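You operate a simulated robot arm through the tools that you are given. There is no shell and no other tool. Be economical: measure what you need, move in short steps, check, and stop when the job is done.

You run a simulated robot arm. Do the job below in one go: nothing can be reset, and whatever is moved stays where it is left.

## Task
Clear the lane jam and run the bottle into the lane before the gate.
Fine: widen the lane to the width on the feed table's card and reset before the start; stop the table after.

The check looks at the end state, three seconds after you hand in, the way a careful person would. Anything else that was tipped, shoved, dropped, spilled or broken makes it a failure.

## Robot
A 6-joint arm with a two-finger gripper on a trunk, on a base that drives. Base frame: it is fixed to the floor where the robot stands at the start and does not move with it; the origin is under the middle of the robot, x ahead of it, y to its left, z up. Readings come in m, degrees, newtons and seconds.
It reaches about 1.298 m from its shoulder. Its first joint turns from -149.0 to 149.0 degrees. Places, roughly: feed direction switch [1.2, 0.8, 0.8]; feed jam lamp [0.8, 0.5, 0.7]; feed reset key [0.6, 0.4, 0.8]; feed speed dial [0.9, 0.6, 0.8]; feed start key [1, 0.7, 0.8]; feed stop key [0.9, 0.6, 0.8]; feed turntable [1, 0.4, 0.9]; lane before the gate [0.9, 0.1, 0.9]; lane width knob [0.8, 0.2, 0.9]; orange gate [0.9, 0, 0.9]; purple card [0.7, 0.3, 0.9]; round bottle [1.25, 0.75, 1]; slim bottle [1.5, 0.25, 1]. Payload 1.57 kg.
Tool frame: the origin (TCP) lies between the finger pads and is the grasp point; the fingertips stand 0.021 m ahead of it; z points along the fingers, y is the line along which they close. Largest opening 0.07 m; the body of the gripper starts 0.05 m behind the TCP.
Orientation is told as [roll, pitch, yaw] about the base's x, y, z axes, in that order, counted from this pose: with the fingers straight down and closing along the base's y, the tool's x points along the base's -x, its y along +y and its z along -z.

## Interface
- The arm moves only by the tool arm_command. Its argument "motion" is a list that holds one entry, the list of rows, each a list of 7 numbers: the shift along the tool's x, y, z in m, then the turn, a rotation vector about the tool's x, y, z in degrees, then the finger opening in m, from 0 to 0.07. In form: [[[tx, ty, tz, ax, ay, az, grip], ...]]. A call has 1 to 20 rows; each row is the pose to reach, as a shift and turn from the pose commanded when the call began, along the tool's axes at that moment. A row lasts 0.2 s, in which the tool goes at most 0.05 m and 8.6 degrees; a call with a longer step from one row to the next is refused whole, and so is a gripper value outside its range. A pose out of reach is approached as far as the arm can. The call stops where the force on the tool passes 40 N (or 10 N more than at its start, if that is more) or the arm is blocked; 0.2 s more then pass. The fingers move at their own pace and stop on an object; they squeeze with about 30 N. The grip force told is the motor's: it shows also when the fingers shut on nothing. Time passes only in rows, and 0.2 s behind the last, so rows that repeat a pose let the fingers close. The reply holds the time, the measured pose of the TCP, the force on the tool along the base axes, the opening and the grip force, in the units named above and with some noise, with the torque about the TCP (base axes, N m) and any sound that the robot's microphone picked up, and new pictures: "show" is both (left out), scene, wrist or none.
- Cameras (640 x 400 px; columns grow to the right, rows downward): "scene" is now at [0.0277, 0.1882, 1.917]; the picture's right is [0.33, -0.95, 0.00], its down [-0.74, -0.25, -0.63] and it looks along [0.59, 0.20, -0.78] (base axes); focal length 278 px, centre (320, 200). "wrist" rides on the gripper at [0.079, 0.004, -0.081] in the tool frame; the picture's right is [-0.05, 1.00, 0.00], its down [-0.67, -0.04, -0.74] and it looks along [-0.74, -0.04, 0.67] (tool axes); focal length 256 px, centre (320, 200). There is no depth. A picture from a camera that has moved, and an enlarged one, comes with that camera's place and axes in the base frame and with its lens.
- slide_trunk(by): slides the trunk up (or, below 0, down) by that many m; the arm and the scene camera ride with it, the base frame stays. It gives what a move gives, with no picture.
- roll_base(legs): drives the robot by 1 to 6 legs, each [ahead, turn to the left] in m and degrees, along the robot's own axes; the way and the turn of a leg run together, so that a leg with both is an arc; at most 1.5 m and 180 degrees a leg. The arm and the cameras ride along, it lands a little off, and it stops where it bumps. It gives what a move gives, and a new picture of the scene camera.
- turn_head(pan, tilt): turns the head with the scene camera to pan (to the left, within 155 degrees either way) and tilt (down, from -29 to 69), counted from straight ahead of the robot. It gives what a move gives, and a new picture of the scene camera.
- zoom(camera, box): a new picture of the part [left, top, right, bottom] of that camera's present view, enlarged. It takes no simulated time.
- close_job(): hands the job in; it is judged then, once.

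Go step by step. Nothing tells you exact positions but the pictures and the camera data: compare them with the known pose of the tool, close in by small moves and look again before you grip or let go. The budget is 120 turns and 260 pictures, counting those below and the enlarged ones. Unless the task says otherwise, let go and move clear before handing in, and close with one line.

The tools are called after "Emit:" by a JSON object that holds its "api" and its "payload". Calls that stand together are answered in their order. arm_command: Moves the arm, as the interface text tells. Its arguments: {"type":"object","properties":{"motion":{"type":"array","items":{"type":"array","items":{"type":"array","items":{"type":"number"}}}},"show":{"type":"string","enum":["both","scene","wrist","none"]}},"required":["motion"]} The other tools are called the same way: slide_trunk (by) slides the trunk up or down; roll_base (legs) drives the base; turn_head (pan, tilt) turns the head that bears the scene camera; zoom (camera, box) takes an enlarged picture of a part of a camera's view; close_job () hands the job in.

At the start:

```text
time: 0.0
position: [0.5747, 0.5191, 1.2591]
tcp_rot: [0.1, -0.1, 1.0]
contact_force: [0.7, -0.4, 0.0]
moment: [-0.01, 0.01, 0.02]
finger_gap: 0.0698
grasp_force: 0.1
trunk travel left (down, up): [-0.941, 0.029]
robot x, y, heading: [0.0043, -0.0045, -0.1]
head pan, tilt: [19.1, 51.3]
```

scene: 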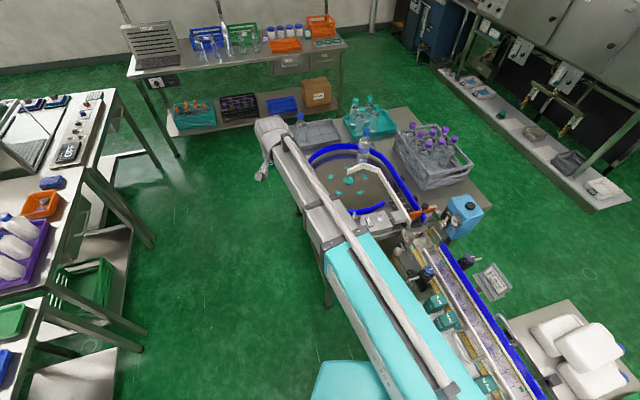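
wrist: 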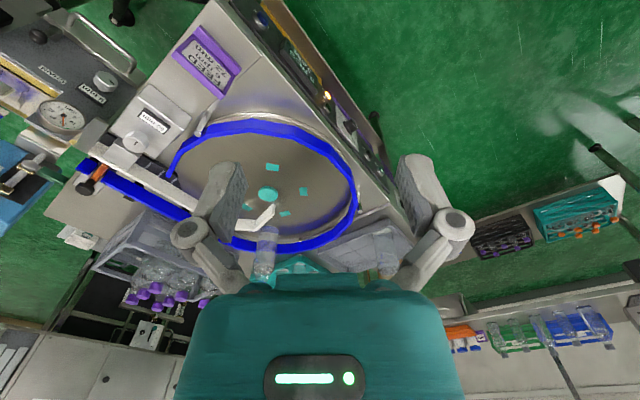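

I see the feed turntable with a blue rim, a purple card on its corner, and a panel along its side. First I'll enlarge the card, the panel and the lane.

Emit:
{"api": "zoom", "payload": {"camera": "wrist", "box": [160, 10, 260, 110]}}

Emit:
{"api": "zoom", "payload": {"camera": "wrist", "box": [60, 20, 400, 300]}}

Emit:
{"api": "zoom", "payload": {"camera": "scene", "box": [280, 120, 500, 260]}}

```text
4.00 times, centred on (210, 60) of wrist
camera zoom: at [0.4947, 0.5218, 1.3408], right [0.04, 1.0, 0.0], down [0.67, -0.02, 0.74], along [0.74, -0.03, -0.67], focal length 1024 px, centre (760, 760)
```

zoom: 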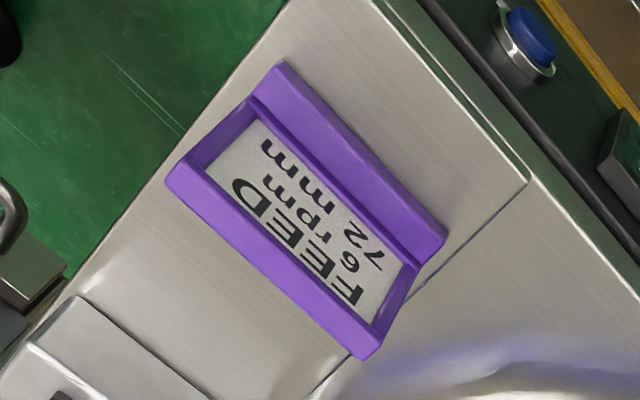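

```text
1.43 times, centred on (230, 160) of wrist
camera zoom: at [0.4947, 0.5218, 1.3408], right [0.04, 1.0, 0.0], down [0.67, -0.02, 0.74], along [0.74, -0.03, -0.67], focal length 366 px, centre (449, 257)
```

zoom: 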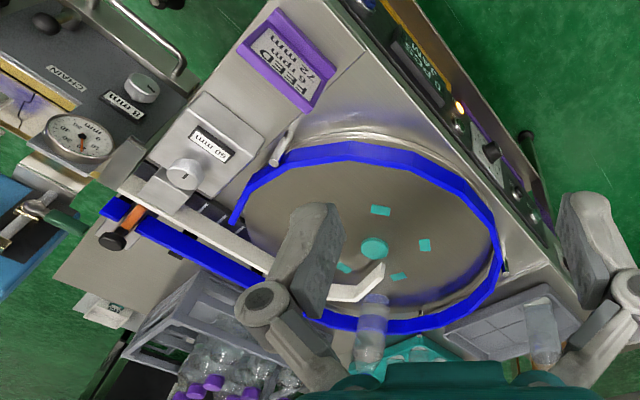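

```text
2.86 times, centred on (390, 190) of scene
camera zoom: at [0.0277, 0.1882, 1.917], right [0.33, -0.95, 0.0], down [-0.74, -0.25, -0.63], along [0.59, 0.2, -0.78], focal length 794 px, centre (120, 229)
```

zoom: 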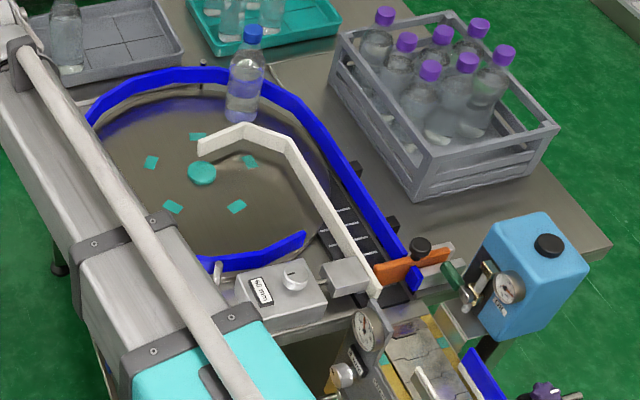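

The card reads FEED 6 rpm, 72 mm. Next I'll read the panel and the lane width knob more closely.

Emit:
{"api": "zoom", "payload": {"camera": "wrist", "box": [240, 0, 400, 100]}}

Emit:
{"api": "zoom", "payload": {"camera": "wrist", "box": [310, 80, 410, 190]}}

Emit:
{"api": "zoom", "payload": {"camera": "wrist", "box": [100, 70, 220, 190]}}

```text
4.00 times, centred on (320, 50) of wrist
camera zoom: at [0.4947, 0.5218, 1.3408], right [0.04, 1.0, 0.0], down [0.67, -0.02, 0.74], along [0.74, -0.03, -0.67], focal length 1024 px, centre (320, 800)
```

zoom: 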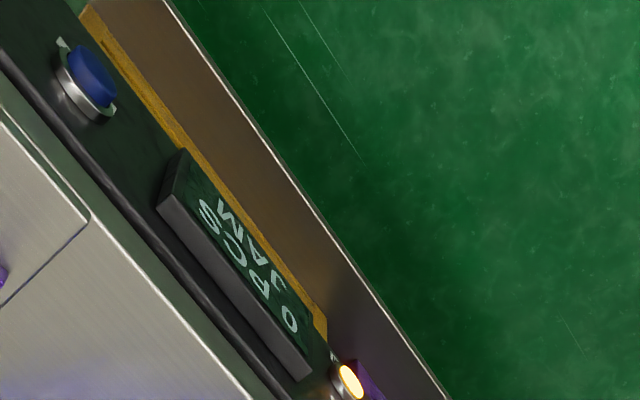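

```text
3.64 times, centred on (360, 135) of wrist
camera zoom: at [0.4947, 0.5218, 1.3408], right [0.04, 1.0, 0.0], down [0.67, -0.02, 0.74], along [0.74, -0.03, -0.67], focal length 931 px, centre (174, 436)
```

zoom: 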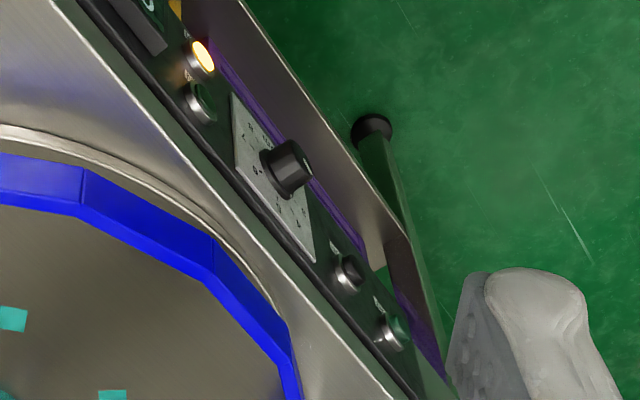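

```text
3.33 times, centred on (160, 130) of wrist
camera zoom: at [0.4947, 0.5218, 1.3408], right [0.04, 1.0, 0.0], down [0.67, -0.02, 0.74], along [0.74, -0.03, -0.67], focal length 853 px, centre (853, 433)
```

zoom: 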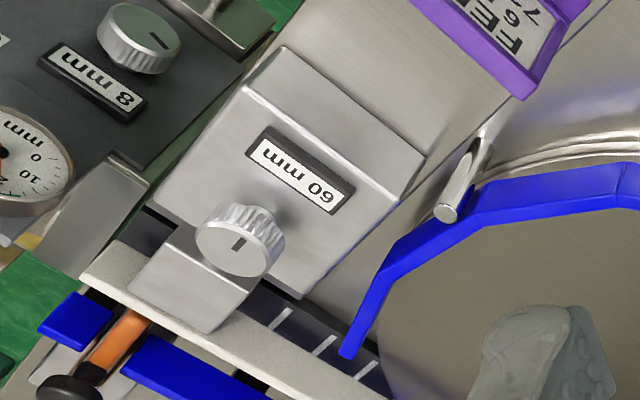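

The lane stands at 60 mm and must go to 72. The control panel is on the table's left outer face, so I'll drive round to face it.

Emit:
{"api": "roll_base", "payload": {"legs": [[0, 73], [0.95, 0], [0, -95]]}}

```text
time: 4.2
position: [-0.2118, 0.736, 1.2609]
tcp_rot: [-0.2, -0.1, 63.7]
contact_force: [-0.9, -0.2, 1.4]
moment: [0.02, -0.02, 0.02]
finger_gap: 0.0701
grasp_force: 0.1
trunk travel left (down, up): [-0.941, 0.029]
robot x, y, heading: [-0.0083, -0.0147, 58.1]
head pan, tilt: [19.1, 51.3]
stopped in leg 1: the robot was blocked; the commanded pose is now the measured one
camera scene: at [-0.1648, 0.1128, 1.9169], right [0.97, -0.23, 0.0], down [-0.18, -0.76, -0.63], along [0.14, 0.61, -0.78], focal length 278 px, centre (320, 200)
```

scene: 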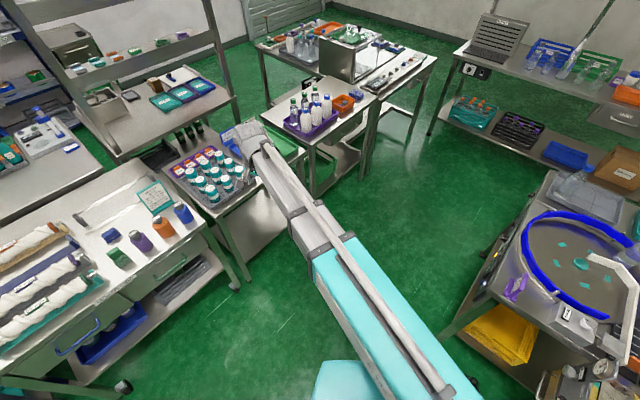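

The base bumped something at heading 58°. I'll look around the base before moving on.

Emit:
{"api": "turn_head", "payload": {"pan": 90, "tilt": 60}}

Emit:
{"api": "turn_head", "payload": {"pan": -75, "tilt": 62}}

Emit:
{"api": "turn_head", "payload": {"pan": -10, "tilt": 62}}

```text
time: 5.6
position: [-0.2102, 0.7359, 1.2599]
tcp_rot: [0.0, -0.1, 63.6]
contact_force: [0.5, 1.0, -0.2]
moment: [0.01, 0.02, 0.0]
finger_gap: 0.0698
grasp_force: 0.2
trunk travel left (down, up): [-0.941, 0.029]
robot x, y, heading: [-0.0079, -0.0146, 57.7]
head pan, tilt: [90.0, 60.0]
camera scene: at [-0.2354, 0.0758, 1.9062], right [0.53, 0.85, 0.0], down [0.73, -0.46, -0.5], along [-0.42, 0.27, -0.87], focal length 278 px, centre (320, 200)
```

scene: 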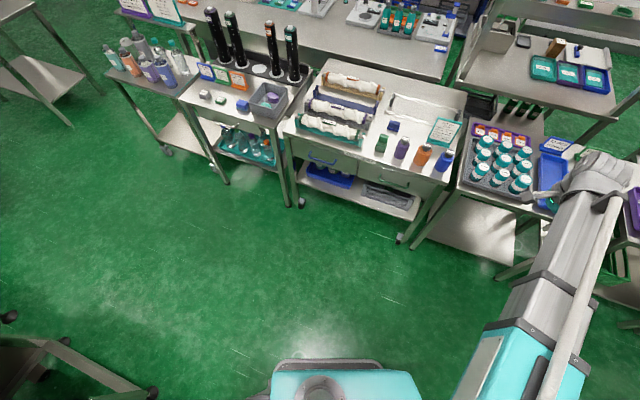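

```text
time: 8.2
position: [-0.2112, 0.7369, 1.2592]
tcp_rot: [0.0, -0.1, 63.6]
contact_force: [-0.4, -0.2, -1.0]
moment: [-0.03, 0.02, 0.04]
finger_gap: 0.0701
grasp_force: 0.2
trunk travel left (down, up): [-0.941, 0.029]
robot x, y, heading: [-0.0087, -0.0133, 57.7]
head pan, tilt: [-75.0, 62.0]
camera scene: at [-0.1175, 0.0214, 1.9039], right [-0.29, -0.96, 0.0], down [-0.84, 0.26, -0.47], along [0.45, -0.14, -0.88], focal length 278 px, centre (320, 200)
```

scene: 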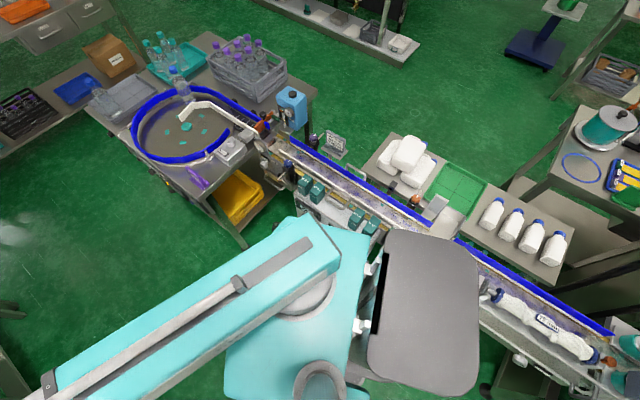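

```text
time: 9.5
position: [-0.2093, 0.7377, 1.2605]
tcp_rot: [0.0, -0.1, 63.6]
contact_force: [-0.8, 0.3, -0.3]
moment: [-0.01, 0.01, 0.04]
finger_gap: 0.0698
grasp_force: 0.0
trunk travel left (down, up): [-0.941, 0.029]
robot x, y, heading: [-0.0106, -0.0129, 57.8]
head pan, tilt: [-10.0, 62.0]
camera scene: at [-0.1357, 0.088, 1.9039], right [0.74, -0.67, 0.0], down [-0.59, -0.65, -0.47], along [0.32, 0.35, -0.88], focal length 278 px, centre (320, 200)
```

scene: 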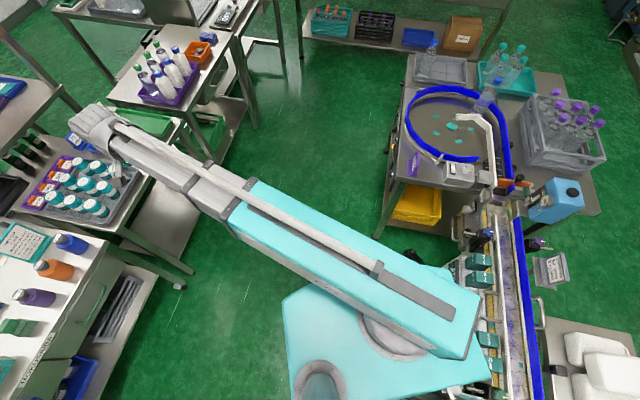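

The rear right of the base touches the conveyor. I'll swing back, reverse away from it, and then drive up the aisle between the benches and the feed table.

Emit:
{"api": "roll_base", "payload": {"legs": [[0, -60], [-0.36, 0], [0, 54], [1.08, 0]]}}

```text
time: 26.1
position: [0.2192, 1.621, 1.2598]
tcp_rot: [0.0, -0.1, 56.5]
contact_force: [0.0, -0.6, -0.7]
moment: [-0.04, 0.02, 0.02]
finger_gap: 0.07
grasp_force: 0.1
trunk travel left (down, up): [-0.941, 0.029]
robot x, y, heading: [0.3264, 0.8518, 51.3]
head pan, tilt: [-10.0, 62.0]
camera scene: at [0.2148, 0.9657, 1.9039], right [0.66, -0.75, 0.0], down [-0.67, -0.58, -0.47], along [0.35, 0.31, -0.88], focal length 278 px, centre (320, 200)
```

scene: 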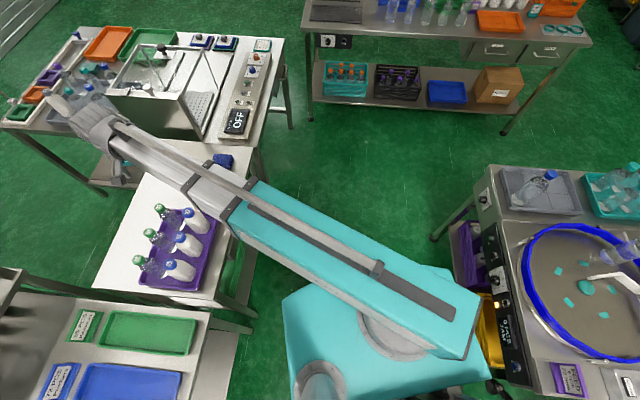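

Now in the aisle by the panel. I'll turn the robot right so that it faces the table.

Emit:
{"api": "roll_base", "payload": {"legs": [[0, -60]]}}

Emit:
{"api": "turn_head", "payload": {"pan": -10, "tilt": 55}}

```text
time: 30.5
position: [0.947, 1.322, 1.2591]
tcp_rot: [-0.1, -0.1, -4.1]
contact_force: [-0.5, 0.3, 0.4]
moment: [0.01, 0.0, -0.03]
finger_gap: 0.0699
grasp_force: 0.1
trunk travel left (down, up): [-0.941, 0.029]
robot x, y, heading: [0.3275, 0.8635, -9.0]
head pan, tilt: [-10.0, 62.0]
camera scene: at [0.3725, 1.0191, 1.9039], right [-0.33, -0.94, 0.0], down [-0.83, 0.29, -0.47], along [0.44, -0.15, -0.88], focal length 278 px, centre (320, 200)
```

scene: 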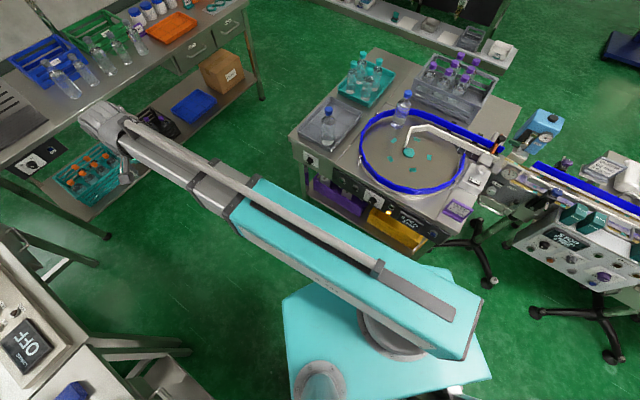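

```text
time: 31.2
position: [0.9471, 1.3239, 1.2594]
tcp_rot: [-0.1, -0.1, -4.2]
contact_force: [-0.1, 0.5, 0.3]
moment: [0.02, -0.01, 0.01]
finger_gap: 0.07
grasp_force: 0.0
trunk travel left (down, up): [-0.941, 0.029]
robot x, y, heading: [0.328, 0.8671, -9.1]
head pan, tilt: [-10.0, 55.0]
camera scene: at [0.3799, 1.0172, 1.9122], right [-0.33, -0.94, 0.0], down [-0.77, 0.27, -0.57], along [0.54, -0.19, -0.82], focal length 278 px, centre (320, 200)
```

scene: 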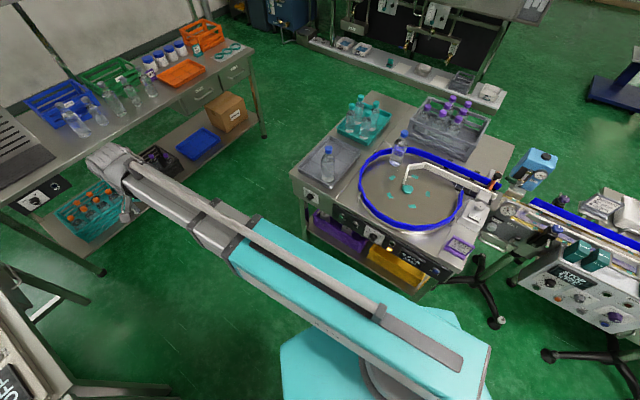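

Emit:
{"api": "zoom", "payload": {"camera": "scene", "box": [285, 90, 525, 280]}}

Emit:
{"api": "zoom", "payload": {"camera": "scene", "box": [290, 170, 460, 280]}}

```text
2.11 times, centred on (405, 185) of scene
camera zoom: at [0.3799, 1.0172, 1.9122], right [-0.33, -0.94, 0.0], down [-0.77, 0.27, -0.57], along [0.54, -0.19, -0.82], focal length 585 px, centre (141, 232)
```

zoom: 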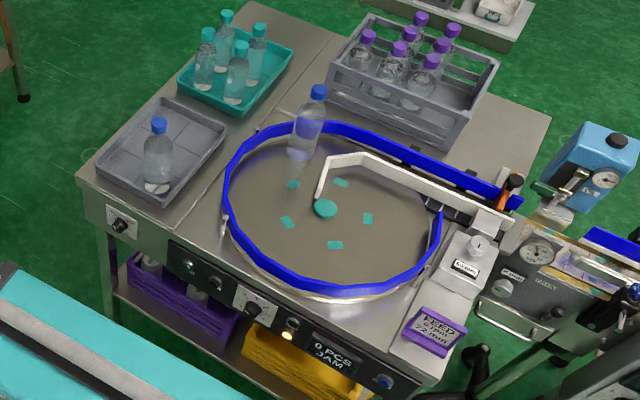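

```text
3.64 times, centred on (375, 225) of scene
camera zoom: at [0.3799, 1.0172, 1.9122], right [-0.33, -0.94, 0.0], down [-0.77, 0.27, -0.57], along [0.54, -0.19, -0.82], focal length 1010 px, centre (120, 109)
```

zoom: 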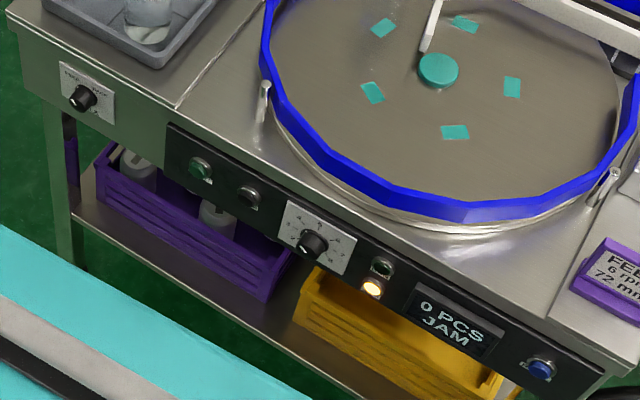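

The panel faces out along about (-0.58, 0.82). I'll bring the wrist camera over to read it, with the tool turned to face the panel.

Emit:
{"api": "arm_command", "payload": {"motion": [[[0.001, -0.04, 0.017, 0, 0, 4.2, 0.03], [0.002, -0.079, 0.035, 0, 0, 8.4, 0.0], [0.003, -0.118, 0.052, 0, 0, 12.7, 0.0], [0.004, -0.158, 0.07, 0, 0, 16.9, 0], [0.005, -0.197, 0.087, 0, 0, 21.1, 0], [0.006, -0.237, 0.104, 0, 0, 25.3, 0], [0.007, -0.276, 0.122, 0, 0, 29.6, 0], [0.008, -0.316, 0.139, 0, 0, 33.8, 0], [0.01, -0.355, 0.157, 0, 0, 38, 0], [0.011, -0.395, 0.174, 0, 0, 42.2, 0], [0.012, -0.434, 0.192, 0, 0, 46.5, 0], [0.013, -0.474, 0.209, 0, 0, 50.7, 0]]], "show": "both"}}

```text
time: 33.8
position: [0.9023, 0.8491, 1.2601]
tcp_rot: [0.0, -0.1, -55.1]
contact_force: [0.5, 0.0, -0.7]
moment: [0.0, -0.03, 0.01]
finger_gap: 0.0
grasp_force: 28.1
out of reach, approached as far as the arm can: row 1, 2, 3, 4, 5, 6, 7, 8, 9, 10, 11, 12
trunk travel left (down, up): [-0.941, 0.029]
robot x, y, heading: [0.3326, 0.8636, -9.3]
head pan, tilt: [-10.0, 55.0]
camera scene: at [0.3801, 1.0158, 1.9123], right [-0.33, -0.94, 0.0], down [-0.77, 0.27, -0.57], along [0.54, -0.19, -0.82], focal length 278 px, centre (320, 200)
camera wrist: at [0.8586, 0.917, 1.3408], right [0.85, 0.53, 0.0], down [0.35, -0.57, 0.75], along [0.4, -0.63, -0.67], focal length 256 px, centre (320, 200)
```

scene: 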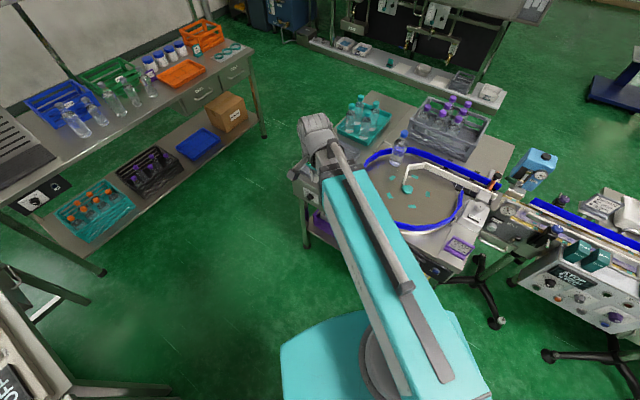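
wrist: 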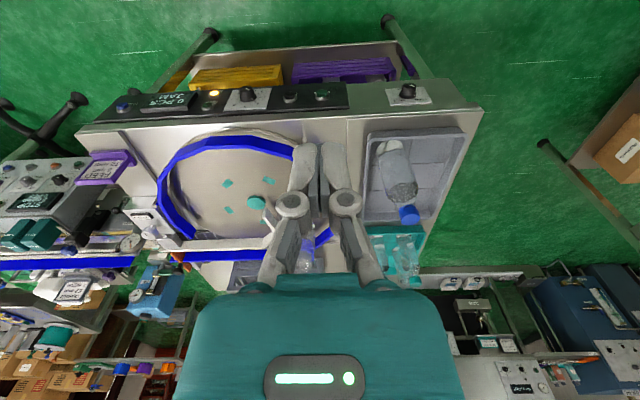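

Emit:
{"api": "zoom", "payload": {"camera": "wrist", "box": [100, 70, 300, 130]}}

Emit:
{"api": "zoom", "payload": {"camera": "wrist", "box": [260, 60, 460, 130]}}

Emit:
{"api": "zoom", "payload": {"camera": "wrist", "box": [120, 130, 480, 290]}}

```text
3.20 times, centred on (200, 100) of wrist
camera zoom: at [0.8586, 0.917, 1.3408], right [0.85, 0.53, 0.0], down [0.35, -0.57, 0.75], along [0.4, -0.63, -0.67], focal length 819 px, centre (704, 520)
```

zoom: 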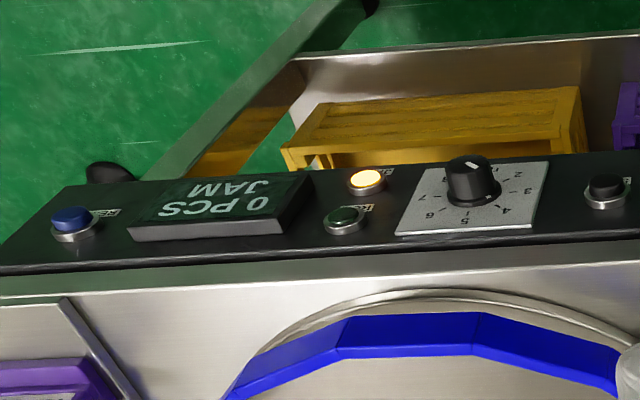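

```text
3.20 times, centred on (360, 95) of wrist
camera zoom: at [0.8586, 0.917, 1.3408], right [0.85, 0.53, 0.0], down [0.35, -0.57, 0.75], along [0.4, -0.63, -0.67], focal length 819 px, centre (192, 536)
```

zoom: 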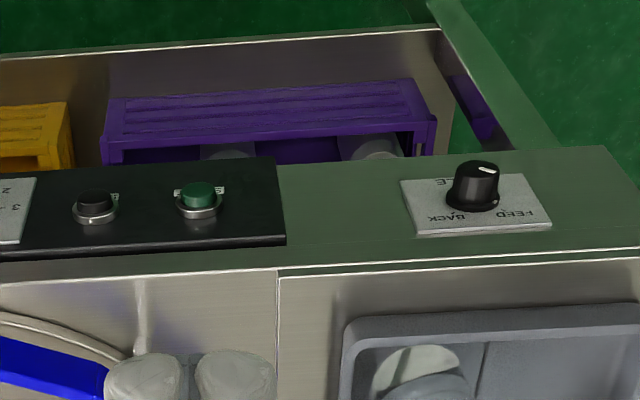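

```text
1.78 times, centred on (300, 210) of wrist
camera zoom: at [0.8586, 0.917, 1.3408], right [0.85, 0.53, 0.0], down [0.35, -0.57, 0.75], along [0.4, -0.63, -0.67], focal length 455 px, centre (356, 182)
```

zoom: 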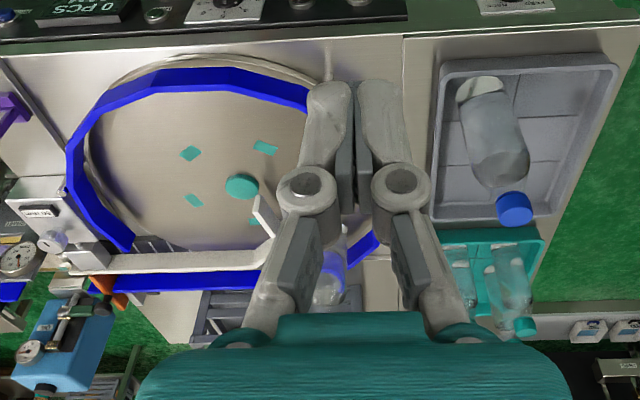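

Emit:
{"api": "slide_trunk", "payload": {"by": -0.25}}

Emit:
{"api": "arm_command", "payload": {"motion": [[[0, 0, 0, 0, 0, 0, 0]]]}}

```text
time: 36.3
position: [0.9003, 0.851, 1.0094]
tcp_rot: [0.0, -0.1, -54.9]
contact_force: [-0.4, 0.2, 0.3]
moment: [0.0, -0.01, -0.01]
finger_gap: 0.0
grasp_force: 28.5
trunk travel left (down, up): [-0.691, 0.279]
robot x, y, heading: [0.3303, 0.867, -9.2]
head pan, tilt: [-10.0, 55.0]
```

```text
time: 36.7
position: [0.9013, 0.8519, 1.0094]
tcp_rot: [0.0, -0.1, -54.8]
contact_force: [0.2, 0.3, -0.5]
moment: [0.0, -0.01, -0.01]
finger_gap: 0.0001
grasp_force: 28.6
trunk travel left (down, up): [-0.691, 0.279]
robot x, y, heading: [0.3311, 0.8625, -9.1]
head pan, tilt: [-10.0, 55.0]
camera scene: at [0.3801, 1.0167, 1.6623], right [-0.33, -0.94, 0.0], down [-0.77, 0.27, -0.57], along [0.54, -0.19, -0.82], focal length 278 px, centre (320, 200)
camera wrist: at [0.8587, 0.9181, 1.0908], right [0.85, 0.53, 0.0], down [0.35, -0.56, 0.75], along [0.4, -0.63, -0.67], focal length 256 px, centre (320, 200)
```

scene: 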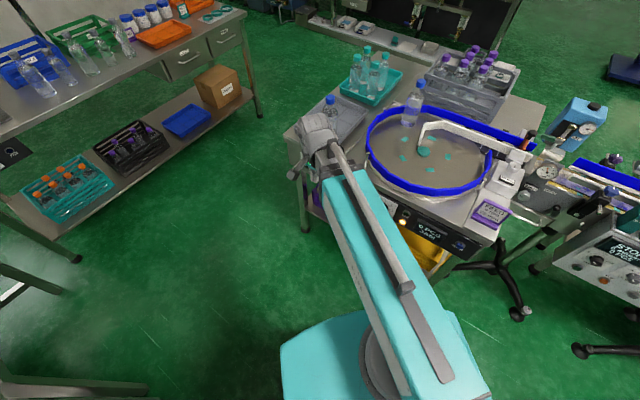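
wrist: 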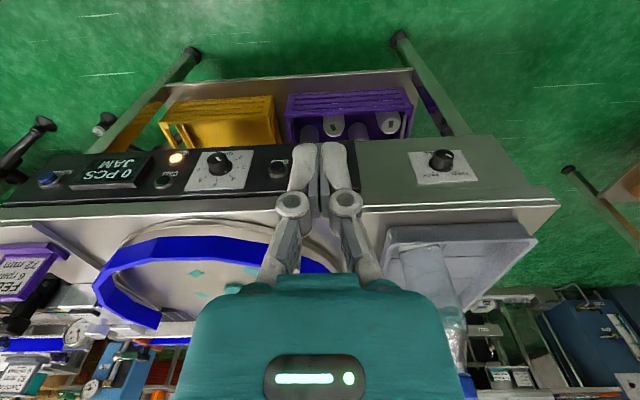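

Emit:
{"api": "zoom", "payload": {"camera": "wrist", "box": [150, 130, 300, 220]}}

Emit:
{"api": "zoom", "payload": {"camera": "wrist", "box": [390, 130, 500, 200]}}

```text
4.27 times, centred on (225, 175) of wrist
camera zoom: at [0.8587, 0.9181, 1.0908], right [0.85, 0.53, 0.0], down [0.35, -0.56, 0.75], along [0.4, -0.63, -0.67], focal length 1092 px, centre (725, 307)
```

zoom: 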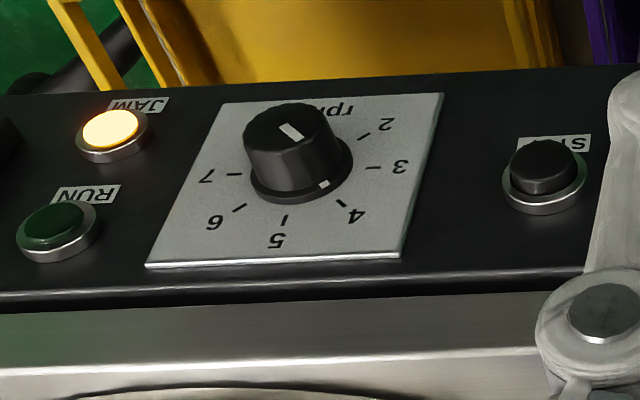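

```text
5.71 times, centred on (445, 165) of wrist
camera zoom: at [0.8587, 0.9181, 1.0908], right [0.85, 0.53, 0.0], down [0.35, -0.56, 0.75], along [0.4, -0.63, -0.67], focal length 1463 px, centre (-394, 400)
```

zoom: 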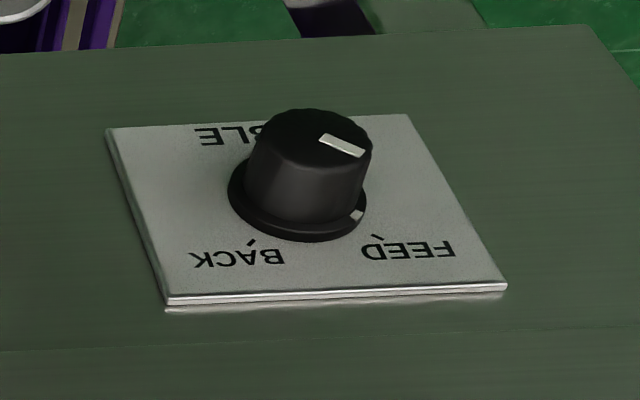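

The speed dial stands at 4 and the switch at FEED; the jam lamp is lit. I leave both alone and do the lane width first, carrying the hand high over the table to the knob, which I place near (0.77, 0.16, 0.94).

Emit:
{"api": "arm_command", "payload": {"motion": [[[-0.0, -0.0, -0.045, 0, 0, 0, 0.03], [-0.0, -0.0, -0.09, 0, 0, 0, 0.06], [-0.032, -0.034, -0.09, 0, 0, 0, 0.06], [-0.064, -0.067, -0.09, 0, 0, 0, 0.06], [-0.096, -0.1, -0.09, 0, 0, 0, 0.06], [-0.128, -0.134, -0.09, 0, 0, 0, 0.06], [-0.16, -0.167, -0.09, 0, 0, 0, 0.06], [-0.192, -0.2, -0.09, 0, 0, 0, 0.06], [-0.224, -0.234, -0.09, 0, 0, 0, 0.06], [-0.256, -0.267, -0.09, 0, 0, 0, 0.06], [-0.288, -0.301, -0.09, 0, 0, 0, 0.06], [-0.32, -0.334, -0.09, 0, 0, 0, 0.06], [-0.352, -0.368, -0.09, 0, 0, 0, 0.06], [-0.384, -0.401, -0.09, 0, 0, 0, 0.06], [-0.416, -0.435, -0.09, 0, 0, 0, 0.06], [-0.448, -0.468, -0.09, 0, 0, 0, 0.06], [-0.486, -0.5, -0.09, 0, 0, 0, 0.06]]]}}

```text
time: 40.3
position: [0.7694, 0.1736, 1.0093]
tcp_rot: [0.0, -0.1, -54.9]
contact_force: [0.3, -0.1, -0.1]
moment: [-0.02, -0.04, -0.02]
finger_gap: 0.0599
grasp_force: 0.2
out of reach, approached as far as the arm can: row 1, 2, 3, 4, 5, 6, 7, 8, 9, 10, 11, 12, 13, 14, 15, 16, 17
trunk travel left (down, up): [-0.691, 0.279]
robot x, y, heading: [0.3267, 0.8649, -9.1]
head pan, tilt: [-10.0, 55.0]
camera scene: at [0.3802, 1.017, 1.6622], right [-0.33, -0.94, 0.0], down [-0.77, 0.27, -0.57], along [0.54, -0.19, -0.82], focal length 278 px, centre (320, 200)
camera wrist: at [0.7268, 0.2402, 1.0909], right [0.85, 0.53, 0.0], down [0.35, -0.56, 0.75], along [0.4, -0.63, -0.67], focal length 256 px, centre (320, 200)
```

scene: 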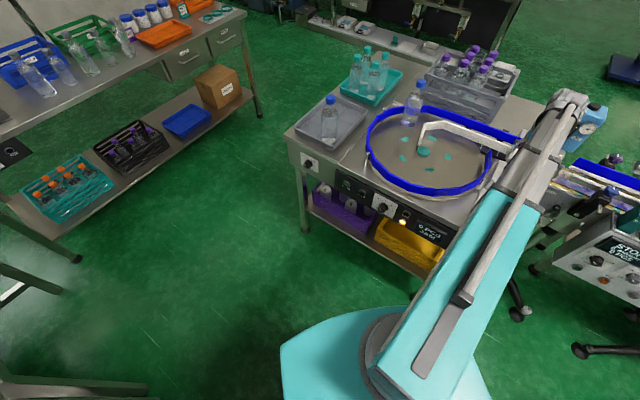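
wrist: 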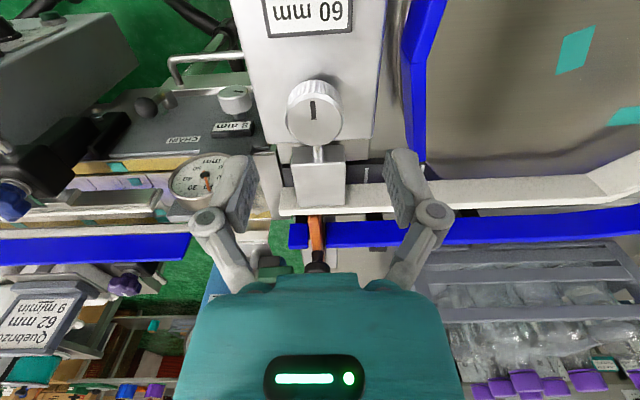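

The hand's height only changes with the trunk. The knob lies almost exactly below the TCP, so I'll centre slightly and lower the trunk.

Emit:
{"api": "arm_command", "payload": {"motion": [[[-0.004, -0.003, 0, 0, 0, 0, 0.06]]], "show": "none"}}

Emit:
{"api": "slide_trunk", "payload": {"by": -0.04}}

Emit:
{"api": "arm_command", "payload": {"motion": [[[0, 0, 0, 0, 0, 0, 0.06]]], "show": "wrist"}}

```text
time: 40.7
position: [0.7696, 0.169, 1.0102]
tcp_rot: [0.1, -0.1, -54.9]
contact_force: [0.0, -0.2, 0.8]
moment: [-0.01, 0.01, 0.0]
finger_gap: 0.0601
grasp_force: 0.1
trunk travel left (down, up): [-0.691, 0.279]
robot x, y, heading: [0.3317, 0.8629, -8.9]
head pan, tilt: [-10.0, 55.0]
```

```text
time: 41.6
position: [0.769, 0.1691, 0.9691]
tcp_rot: [-0.1, -0.1, -54.9]
contact_force: [-0.1, 0.2, -0.2]
moment: [-0.02, -0.01, 0.0]
finger_gap: 0.0602
grasp_force: 0.2
trunk travel left (down, up): [-0.651, 0.319]
robot x, y, heading: [0.3284, 0.8659, -9.3]
head pan, tilt: [-10.0, 55.0]
```

```text
time: 42.0
position: [0.7697, 0.1685, 0.9693]
tcp_rot: [0.0, -0.1, -54.9]
contact_force: [0.5, -0.2, -0.4]
moment: [-0.01, -0.01, 0.03]
finger_gap: 0.0599
grasp_force: 0.1
trunk travel left (down, up): [-0.651, 0.319]
robot x, y, heading: [0.3295, 0.8671, -9.1]
head pan, tilt: [-10.0, 55.0]
camera wrist: at [0.7272, 0.2353, 1.0508], right [0.85, 0.53, 0.0], down [0.35, -0.56, 0.75], along [0.4, -0.63, -0.67], focal length 256 px, centre (320, 200)
```

wrist: 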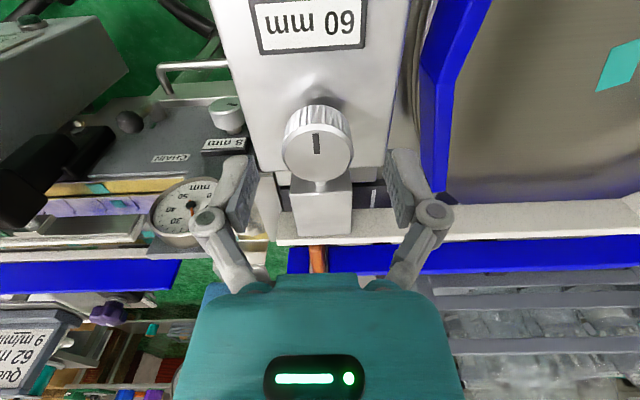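

Emit:
{"api": "slide_trunk", "payload": {"by": -0.025}}

Emit:
{"api": "arm_command", "payload": {"motion": [[[-0.001, 0, 0, 0, 0, 0, 0.06]]], "show": "wrist"}}

```text
time: 42.7
position: [0.7701, 0.1677, 0.945]
tcp_rot: [0.0, 0.0, -54.9]
contact_force: [-0.4, 0.1, -0.1]
moment: [-0.04, -0.03, 0.0]
finger_gap: 0.06
grasp_force: 0.0
trunk travel left (down, up): [-0.626, 0.344]
robot x, y, heading: [0.3331, 0.8621, -9.2]
head pan, tilt: [-10.0, 55.0]
```

```text
time: 43.1
position: [0.7704, 0.1678, 0.9443]
tcp_rot: [0.0, -0.2, -54.9]
contact_force: [0.0, 0.8, -0.3]
moment: [0.02, -0.02, 0.0]
finger_gap: 0.06
grasp_force: 0.0
trunk travel left (down, up): [-0.626, 0.344]
robot x, y, heading: [0.3262, 0.8675, -9.0]
head pan, tilt: [-10.0, 55.0]
camera wrist: at [0.7278, 0.2342, 1.0257], right [0.85, 0.53, 0.0], down [0.35, -0.56, 0.75], along [0.4, -0.63, -0.67], focal length 256 px, centre (320, 200)
```

wrist: 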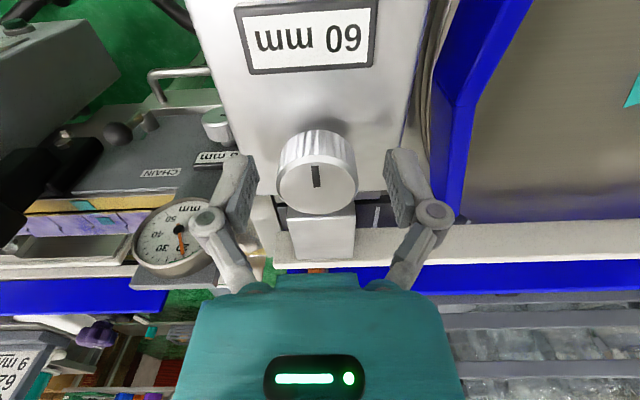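

The fingers straddle the knob at its height. I'll centre, close on it and try a small turn.

Emit:
{"api": "arm_command", "payload": {"motion": [[[-0.002, -0.002, 0, 0, 0, 0, 0.05], [-0.002, -0.002, 0, 0, 0, 0, 0.035], [-0.002, -0.002, 0, 0, 0, 0, 0.02], [-0.002, -0.002, 0, 0, 0, 0, 0.02], [-0.002, -0.002, 0, 0, 0, 0, 0.02]]], "show": "wrist"}}

```text
time: 44.3
position: [0.7711, 0.1639, 0.9456]
tcp_rot: [0.0, -0.1, -54.9]
contact_force: [7.7, 2.8, 4.5]
moment: [0.29, -0.29, 0.0]
finger_gap: 0.0381
grasp_force: 31.9
trunk travel left (down, up): [-0.626, 0.344]
robot x, y, heading: [0.3301, 0.8664, -9.2]
head pan, tilt: [-10.0, 55.0]
camera wrist: at [0.7278, 0.2316, 1.0259], right [0.85, 0.53, 0.0], down [0.35, -0.56, 0.75], along [0.4, -0.63, -0.67], focal length 256 px, centre (320, 200)
```

wrist: 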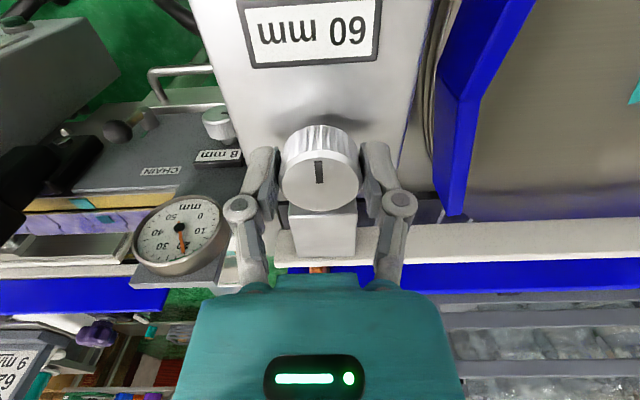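

Emit:
{"api": "arm_command", "payload": {"motion": [[[0.0, 0.001, 0, 0, 0, 6, 0.02], [0.0, 0.001, 0, 0, 0, 12, 0.02], [0.0, 0.001, 0, 0, 0, 18, 0.02], [0.0, 0.001, 0, 0, 0, 24, 0.02]]], "show": "wrist"}}

```text
time: 45.3
position: [0.7724, 0.1655, 0.9455]
tcp_rot: [0.1, -0.1, -78.9]
contact_force: [8.2, -4.9, 9.3]
moment: [0.4, 0.11, 0.02]
finger_gap: 0.0378
grasp_force: 31.8
trunk travel left (down, up): [-0.626, 0.344]
robot x, y, heading: [0.3284, 0.8648, -9.2]
head pan, tilt: [-10.0, 55.0]
camera wrist: at [0.7598, 0.2434, 1.0258], right [0.99, 0.14, 0.0], down [0.09, -0.66, 0.75], along [0.1, -0.74, -0.67], focal length 256 px, centre (320, 200)
```

wrist: 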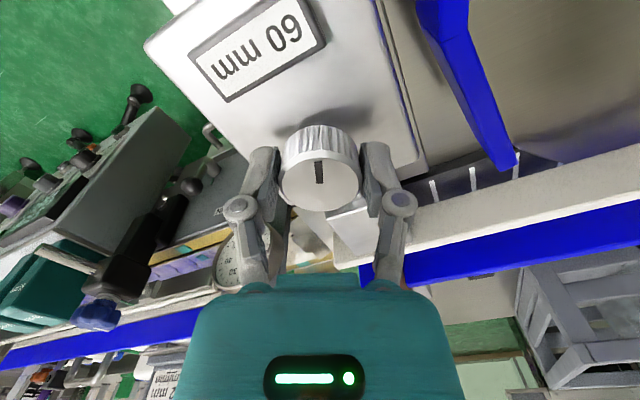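

Emit:
{"api": "zoom", "payload": {"camera": "wrist", "box": [180, 0, 440, 220]}}

```text
1.82 times, centred on (310, 110) of wrist
camera zoom: at [0.7598, 0.2434, 1.0258], right [0.99, 0.14, 0.0], down [0.09, -0.66, 0.75], along [0.1, -0.74, -0.67], focal length 465 px, centre (338, 364)
```

zoom: 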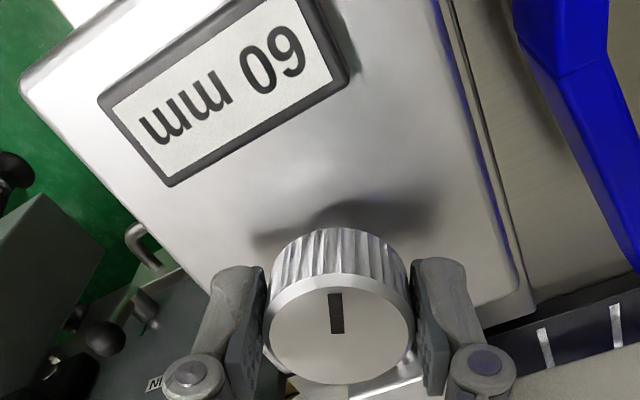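

Emit:
{"api": "arm_command", "payload": {"motion": [[[0.0, 0.0, 0, 0, 0, 6, 0.02], [0.0, 0.0, 0, 0, 0, 12, 0.02], [0.0, 0.0, 0, 0, 0, 18, 0.02], [0.0, 0.0, 0, 0, 0, 24, 0.02], [0, 0, 0, 0, 0, 30, 0.02], [0, 0, 0, 0, 0, 30, 0.02]]], "show": "wrist"}}

```text
time: 46.7
position: [0.772, 0.1656, 0.9442]
tcp_rot: [0.2, -0.1, -109.0]
contact_force: [23.5, -13.4, 20.8]
moment: [-0.16, -0.57, 0.03]
finger_gap: 0.0379
grasp_force: 31.6
trunk travel left (down, up): [-0.626, 0.344]
robot x, y, heading: [0.33, 0.8624, -9.3]
head pan, tilt: [-10.0, 55.0]
camera wrist: at [0.8015, 0.2386, 1.0256], right [0.93, -0.37, 0.0], down [-0.25, -0.62, 0.75], along [-0.28, -0.69, -0.67], focal length 256 px, centre (320, 200)
```

wrist: 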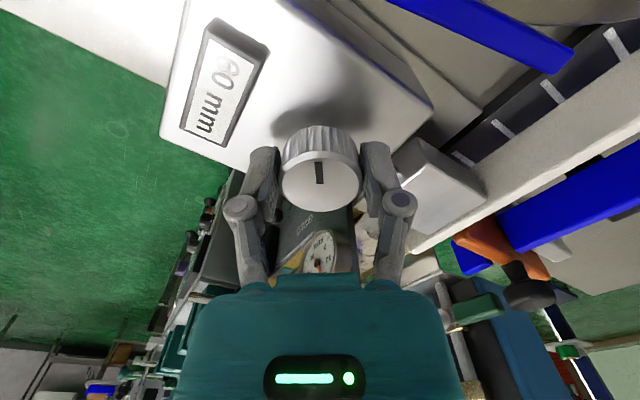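

Emit:
{"api": "zoom", "payload": {"camera": "wrist", "box": [170, 10, 390, 220]}}

```text
1.90 times, centred on (280, 115) of wrist
camera zoom: at [0.8015, 0.2386, 1.0256], right [0.93, -0.37, 0.0], down [-0.25, -0.62, 0.75], along [-0.28, -0.69, -0.67], focal length 488 px, centre (396, 362)
```

zoom: 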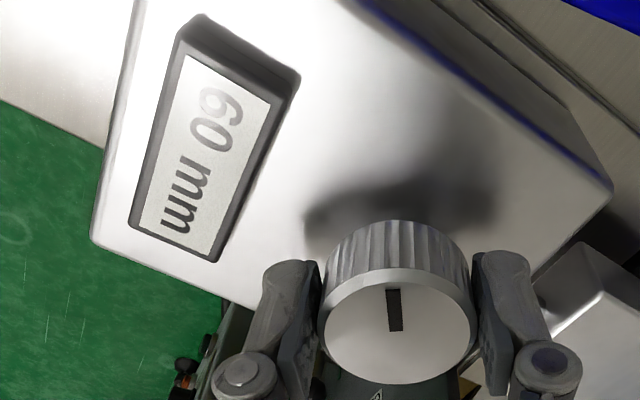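

Emit:
{"api": "arm_command", "payload": {"motion": [[[0, 0.002, 0, 0, 0, -7, 0.02], [0, 0.002, 0, 0, 0, -14, 0.02], [0, 0.001, 0, 0, 0, -21, 0.02], [0, 0.001, 0, 0, 0, -28, 0.02], [0, 0.001, 0, 0, 0, -35, 0.02], [0, 0.001, 0, 0, 0, -42, 0.02], [0, 0.0, 0, 0, 0, -49, 0.02], [0, 0.0, 0, 0, 0, -56, 0.02], [0, 0.0, 0, 0, 0, -63, 0.02], [0, 0.0, 0, 0, 0, -70, 0.02], [0, 0.0, 0, 0, 0, -74, 0.02], [0, 0, 0, 0, 0, -74, 0.02]]], "show": "wrist"}}

```text
time: 49.3
position: [0.7701, 0.1645, 0.9449]
tcp_rot: [0.0, -0.2, -34.7]
contact_force: [-1.6, -8.7, 4.3]
moment: [0.14, 0.63, -0.02]
finger_gap: 0.0377
grasp_force: 32.1
trunk travel left (down, up): [-0.626, 0.344]
robot x, y, heading: [0.3308, 0.8643, -9.0]
head pan, tilt: [-10.0, 55.0]
camera wrist: at [0.7067, 0.2127, 1.0255], right [0.61, 0.79, 0.0], down [0.53, -0.41, 0.75], along [0.59, -0.46, -0.67], focal length 256 px, centre (320, 200)
```

wrist: 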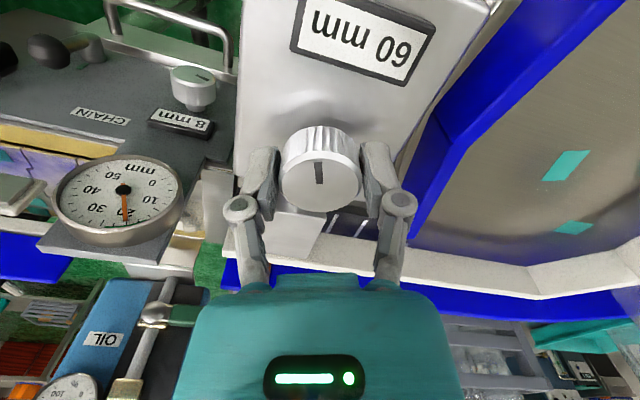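

Emit:
{"api": "arm_command", "payload": {"motion": [[[0, 0, 0, 0, 0, -7, 0.02], [0, 0, 0, 0, 0, -14, 0.02], [0, 0, 0, 0, 0, -21, 0.02], [0, 0, 0, 0, 0, -28, 0.02], [0, 0, 0, 0, 0, -35, 0.02], [0, 0, 0, 0, 0, -42, 0.02], [0, 0, 0, 0, 0, -49, 0.02], [0, 0, 0, 0, 0, -56, 0.02], [0, 0, 0, 0, 0, -63, 0.02], [0, 0, 0, 0, 0, -70, 0.02], [0, 0, 0, 0, 0, -70, 0.02]]], "show": "wrist"}}

```text
time: 51.7
position: [0.7732, 0.1636, 0.9442]
tcp_rot: [-0.4, 0.0, 35.2]
contact_force: [10.8, -21.4, 14.0]
moment: [-0.08, -0.8, 0.02]
finger_gap: 0.0373
grasp_force: 31.4
trunk travel left (down, up): [-0.626, 0.344]
robot x, y, heading: [0.3298, 0.8661, -9.1]
head pan, tilt: [-10.0, 55.0]
camera wrist: at [0.7047, 0.1211, 1.0251], right [-0.53, 0.85, 0.0], down [0.56, 0.36, 0.75], along [0.63, 0.4, -0.67], focal length 256 px, centre (320, 200)
```

wrist: 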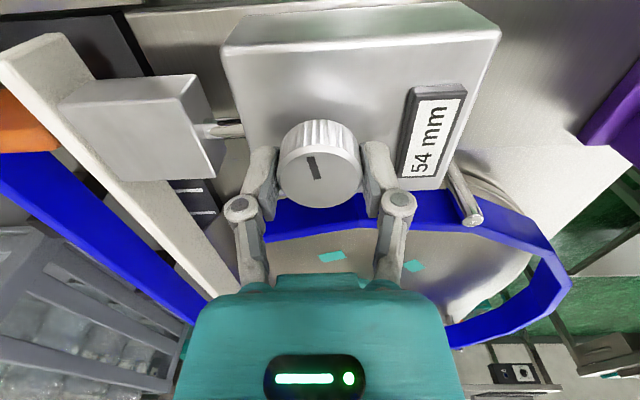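

That direction narrowed the lane to 54, so widening is clockwise from above, and the display jumps in coarse steps. I'll turn clockwise now.

Emit:
{"api": "arm_command", "payload": {"motion": [[[-0.001, 0.001, 0, 0, 0, 8, 0.02], [-0.001, 0.001, 0, 0, 0, 16, 0.02], [-0.001, 0.001, 0, 0, 0, 24, 0.02], [-0.001, 0.001, 0, 0, 0, 32, 0.02], [-0.001, 0.001, 0, 0, 0, 40, 0.02], [-0.001, 0.001, 0, 0, 0, 48, 0.02], [-0.001, 0.001, 0, 0, 0, 56, 0.02], [-0.001, 0.001, 0, 0, 0, 64, 0.02], [-0.001, 0.001, 0, 0, 0, 72, 0.02], [-0.001, 0.001, 0, 0, 0, 80, 0.02], [-0.001, 0.001, 0, 0, 0, 88, 0.02], [-0.001, 0.001, 0, 0, 0, 90, 0.02]]], "show": "wrist"}}

```text
time: 52.2
position: [0.7739, 0.1637, 0.9436]
tcp_rot: [-0.6, -0.2, 22.7]
contact_force: [1.6, -3.7, 0.0]
moment: [0.12, -0.08, 0.02]
finger_gap: 0.0371
grasp_force: 32.0
trunk travel left (down, up): [-0.626, 0.344]
robot x, y, heading: [0.33, 0.8625, -9.1]
head pan, tilt: [-10.0, 55.0]
stopped in row 2: the force on the tool passed its limit at 41 N (the readings are from after the stop); the commanded pose is now the measured one
camera wrist: at [0.6972, 0.1371, 1.025], right [-0.34, 0.94, -0.01], down [0.62, 0.23, 0.75], along [0.7, 0.24, -0.67], focal length 256 px, centre (320, 200)
```

wrist: 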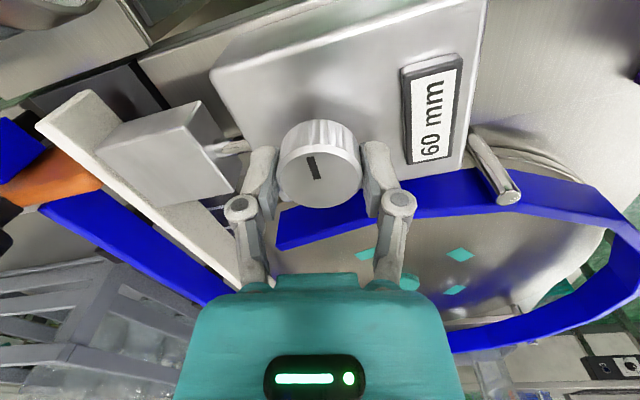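

The display steps back to 60. I'll continue clockwise slowly about this centre.

Emit:
{"api": "arm_command", "payload": {"motion": [[[0, 0, 0, 0, 0, 6, 0.02], [0, 0, 0, 0, 0, 12, 0.02], [0, 0, 0, 0, 0, 18, 0.02], [0, 0, 0, 0, 0, 24, 0.02], [0, 0, 0, 0, 0, 30, 0.02], [0, 0, 0, 0, 0, 36, 0.02], [0, 0, 0, 0, 0, 42, 0.02], [0, 0, 0, 0, 0, 48, 0.02], [0, 0, 0, 0, 0, 54, 0.02], [0, 0, 0, 0, 0, 60, 0.02], [0, 0, 0, 0, 0, 66, 0.02], [0, 0, 0, 0, 0, 72, 0.02], [0, 0, 0, 0, 0, 78, 0.02], [0, 0, 0, 0, 0, 84, 0.02], [0, 0, 0, 0, 0, 90, 0.02], [0, 0, 0, 0, 0, 96, 0.02], [0, 0, 0, 0, 0, 102, 0.02], [0, 0, 0, 0, 0, 108, 0.02], [0, 0, 0, 0, 0, 114, 0.02], [0, 0, 0, 0, 0, 120, 0.02]]], "show": "wrist"}}

```text
time: 56.4
position: [0.7708, 0.1619, 0.9439]
tcp_rot: [0.4, -0.5, -97.4]
contact_force: [-6.0, -19.7, -1.4]
moment: [-0.85, 0.2, 0.02]
finger_gap: 0.0373
grasp_force: 31.8
trunk travel left (down, up): [-0.626, 0.344]
robot x, y, heading: [0.3284, 0.8627, -9.5]
head pan, tilt: [-10.0, 55.0]
camera wrist: at [0.7853, 0.2411, 1.0243], right [0.98, -0.18, 0.01], down [-0.12, -0.65, 0.75], along [-0.13, -0.74, -0.66], focal length 256 px, centre (320, 200)
```

wrist: 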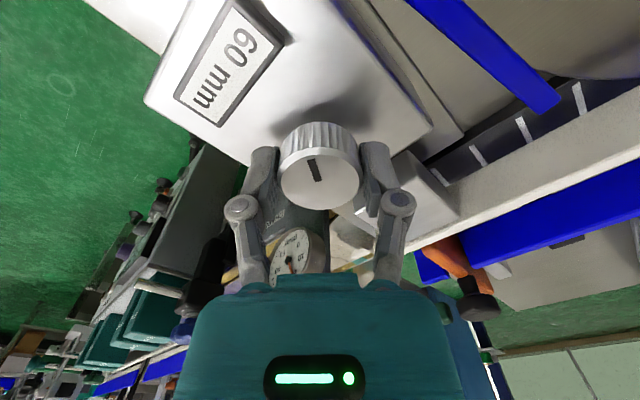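

Emit:
{"api": "arm_command", "payload": {"motion": [[[0, -0.001, 0, 0, 0, 6, 0.02], [0, -0.001, 0, 0, 0, 12, 0.02], [0, -0.001, 0, 0, 0, 18, 0.02], [0, -0.001, 0, 0, 0, 24, 0.02], [0, -0.001, 0, 0, 0, 30, 0.02], [0, -0.001, 0, 0, 0, 36, 0.02], [0, -0.001, 0, 0, 0, 42, 0.02], [0, -0.001, 0, 0, 0, 48, 0.02]]], "show": "wrist"}}

```text
time: 58.2
position: [0.7724, 0.1639, 0.9447]
tcp_rot: [0.5, 0.0, -145.4]
contact_force: [-1.2, -16.1, -0.5]
moment: [-0.82, 0.67, -0.02]
finger_gap: 0.0372
grasp_force: 32.4
trunk travel left (down, up): [-0.626, 0.344]
robot x, y, heading: [0.3334, 0.8614, -9.1]
head pan, tilt: [-10.0, 55.0]
camera wrist: at [0.8386, 0.2048, 1.0249], right [0.52, -0.85, 0.01], down [-0.57, -0.34, 0.74], along [-0.63, -0.39, -0.67], focal length 256 px, centre (320, 200)
```

wrist: 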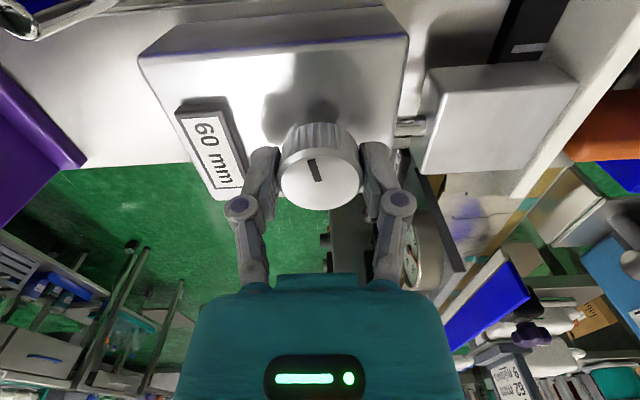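

Emit:
{"api": "arm_command", "payload": {"motion": [[[0, 0, 0, 0, 0, 0, 0.06], [0, 0, 0, 0, 0, 0, 0.06], [0, 0, 0, 0, 0, -8.5, 0.06], [0, 0, 0, 0, 0, -17, 0.06], [0, 0, 0, 0, 0, -25.5, 0.06], [0, 0, 0, 0, 0, -34, 0.06], [0, 0, 0, 0, 0, -42.5, 0.06], [0, 0, 0, 0, 0, -51, 0.06], [0, 0, 0, 0, 0, -59.5, 0.06], [0, 0, 0, 0, 0, -68, 0.06], [0, 0, 0, 0, 0, -76.5, 0.06], [0, 0, 0, 0, 0, -85, 0.06], [0, 0, 0, 0, 0, -93.5, 0.06], [0, 0, 0, 0, 0, -102, 0.06], [0, 0, 0, 0, 0, -110.5, 0.06], [0, 0, 0, 0, 0, -119, 0.06]]], "show": "wrist"}}

```text
time: 61.6
position: [0.7709, 0.163, 0.9448]
tcp_rot: [-0.3, -0.4, -26.1]
contact_force: [-1.0, 0.3, 1.0]
moment: [0.0, -0.03, 0.0]
finger_gap: 0.06
grasp_force: 0.0
trunk travel left (down, up): [-0.626, 0.344]
robot x, y, heading: [0.3367, 0.8644, -9.4]
head pan, tilt: [-10.0, 55.0]
camera wrist: at [0.7018, 0.203, 1.0251], right [0.49, 0.87, -0.01], down [0.58, -0.32, 0.75], along [0.65, -0.37, -0.66], focal length 256 px, centre (320, 200)
```

wrist: 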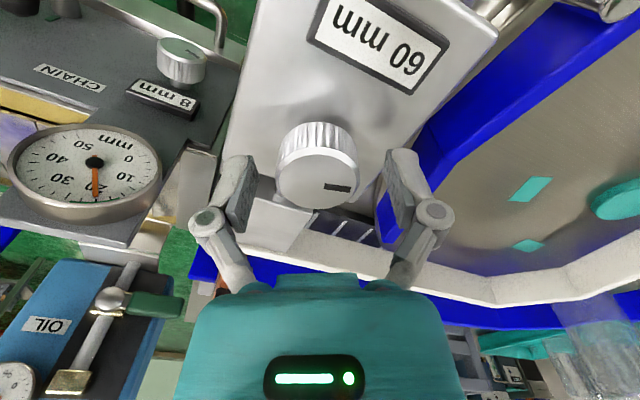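

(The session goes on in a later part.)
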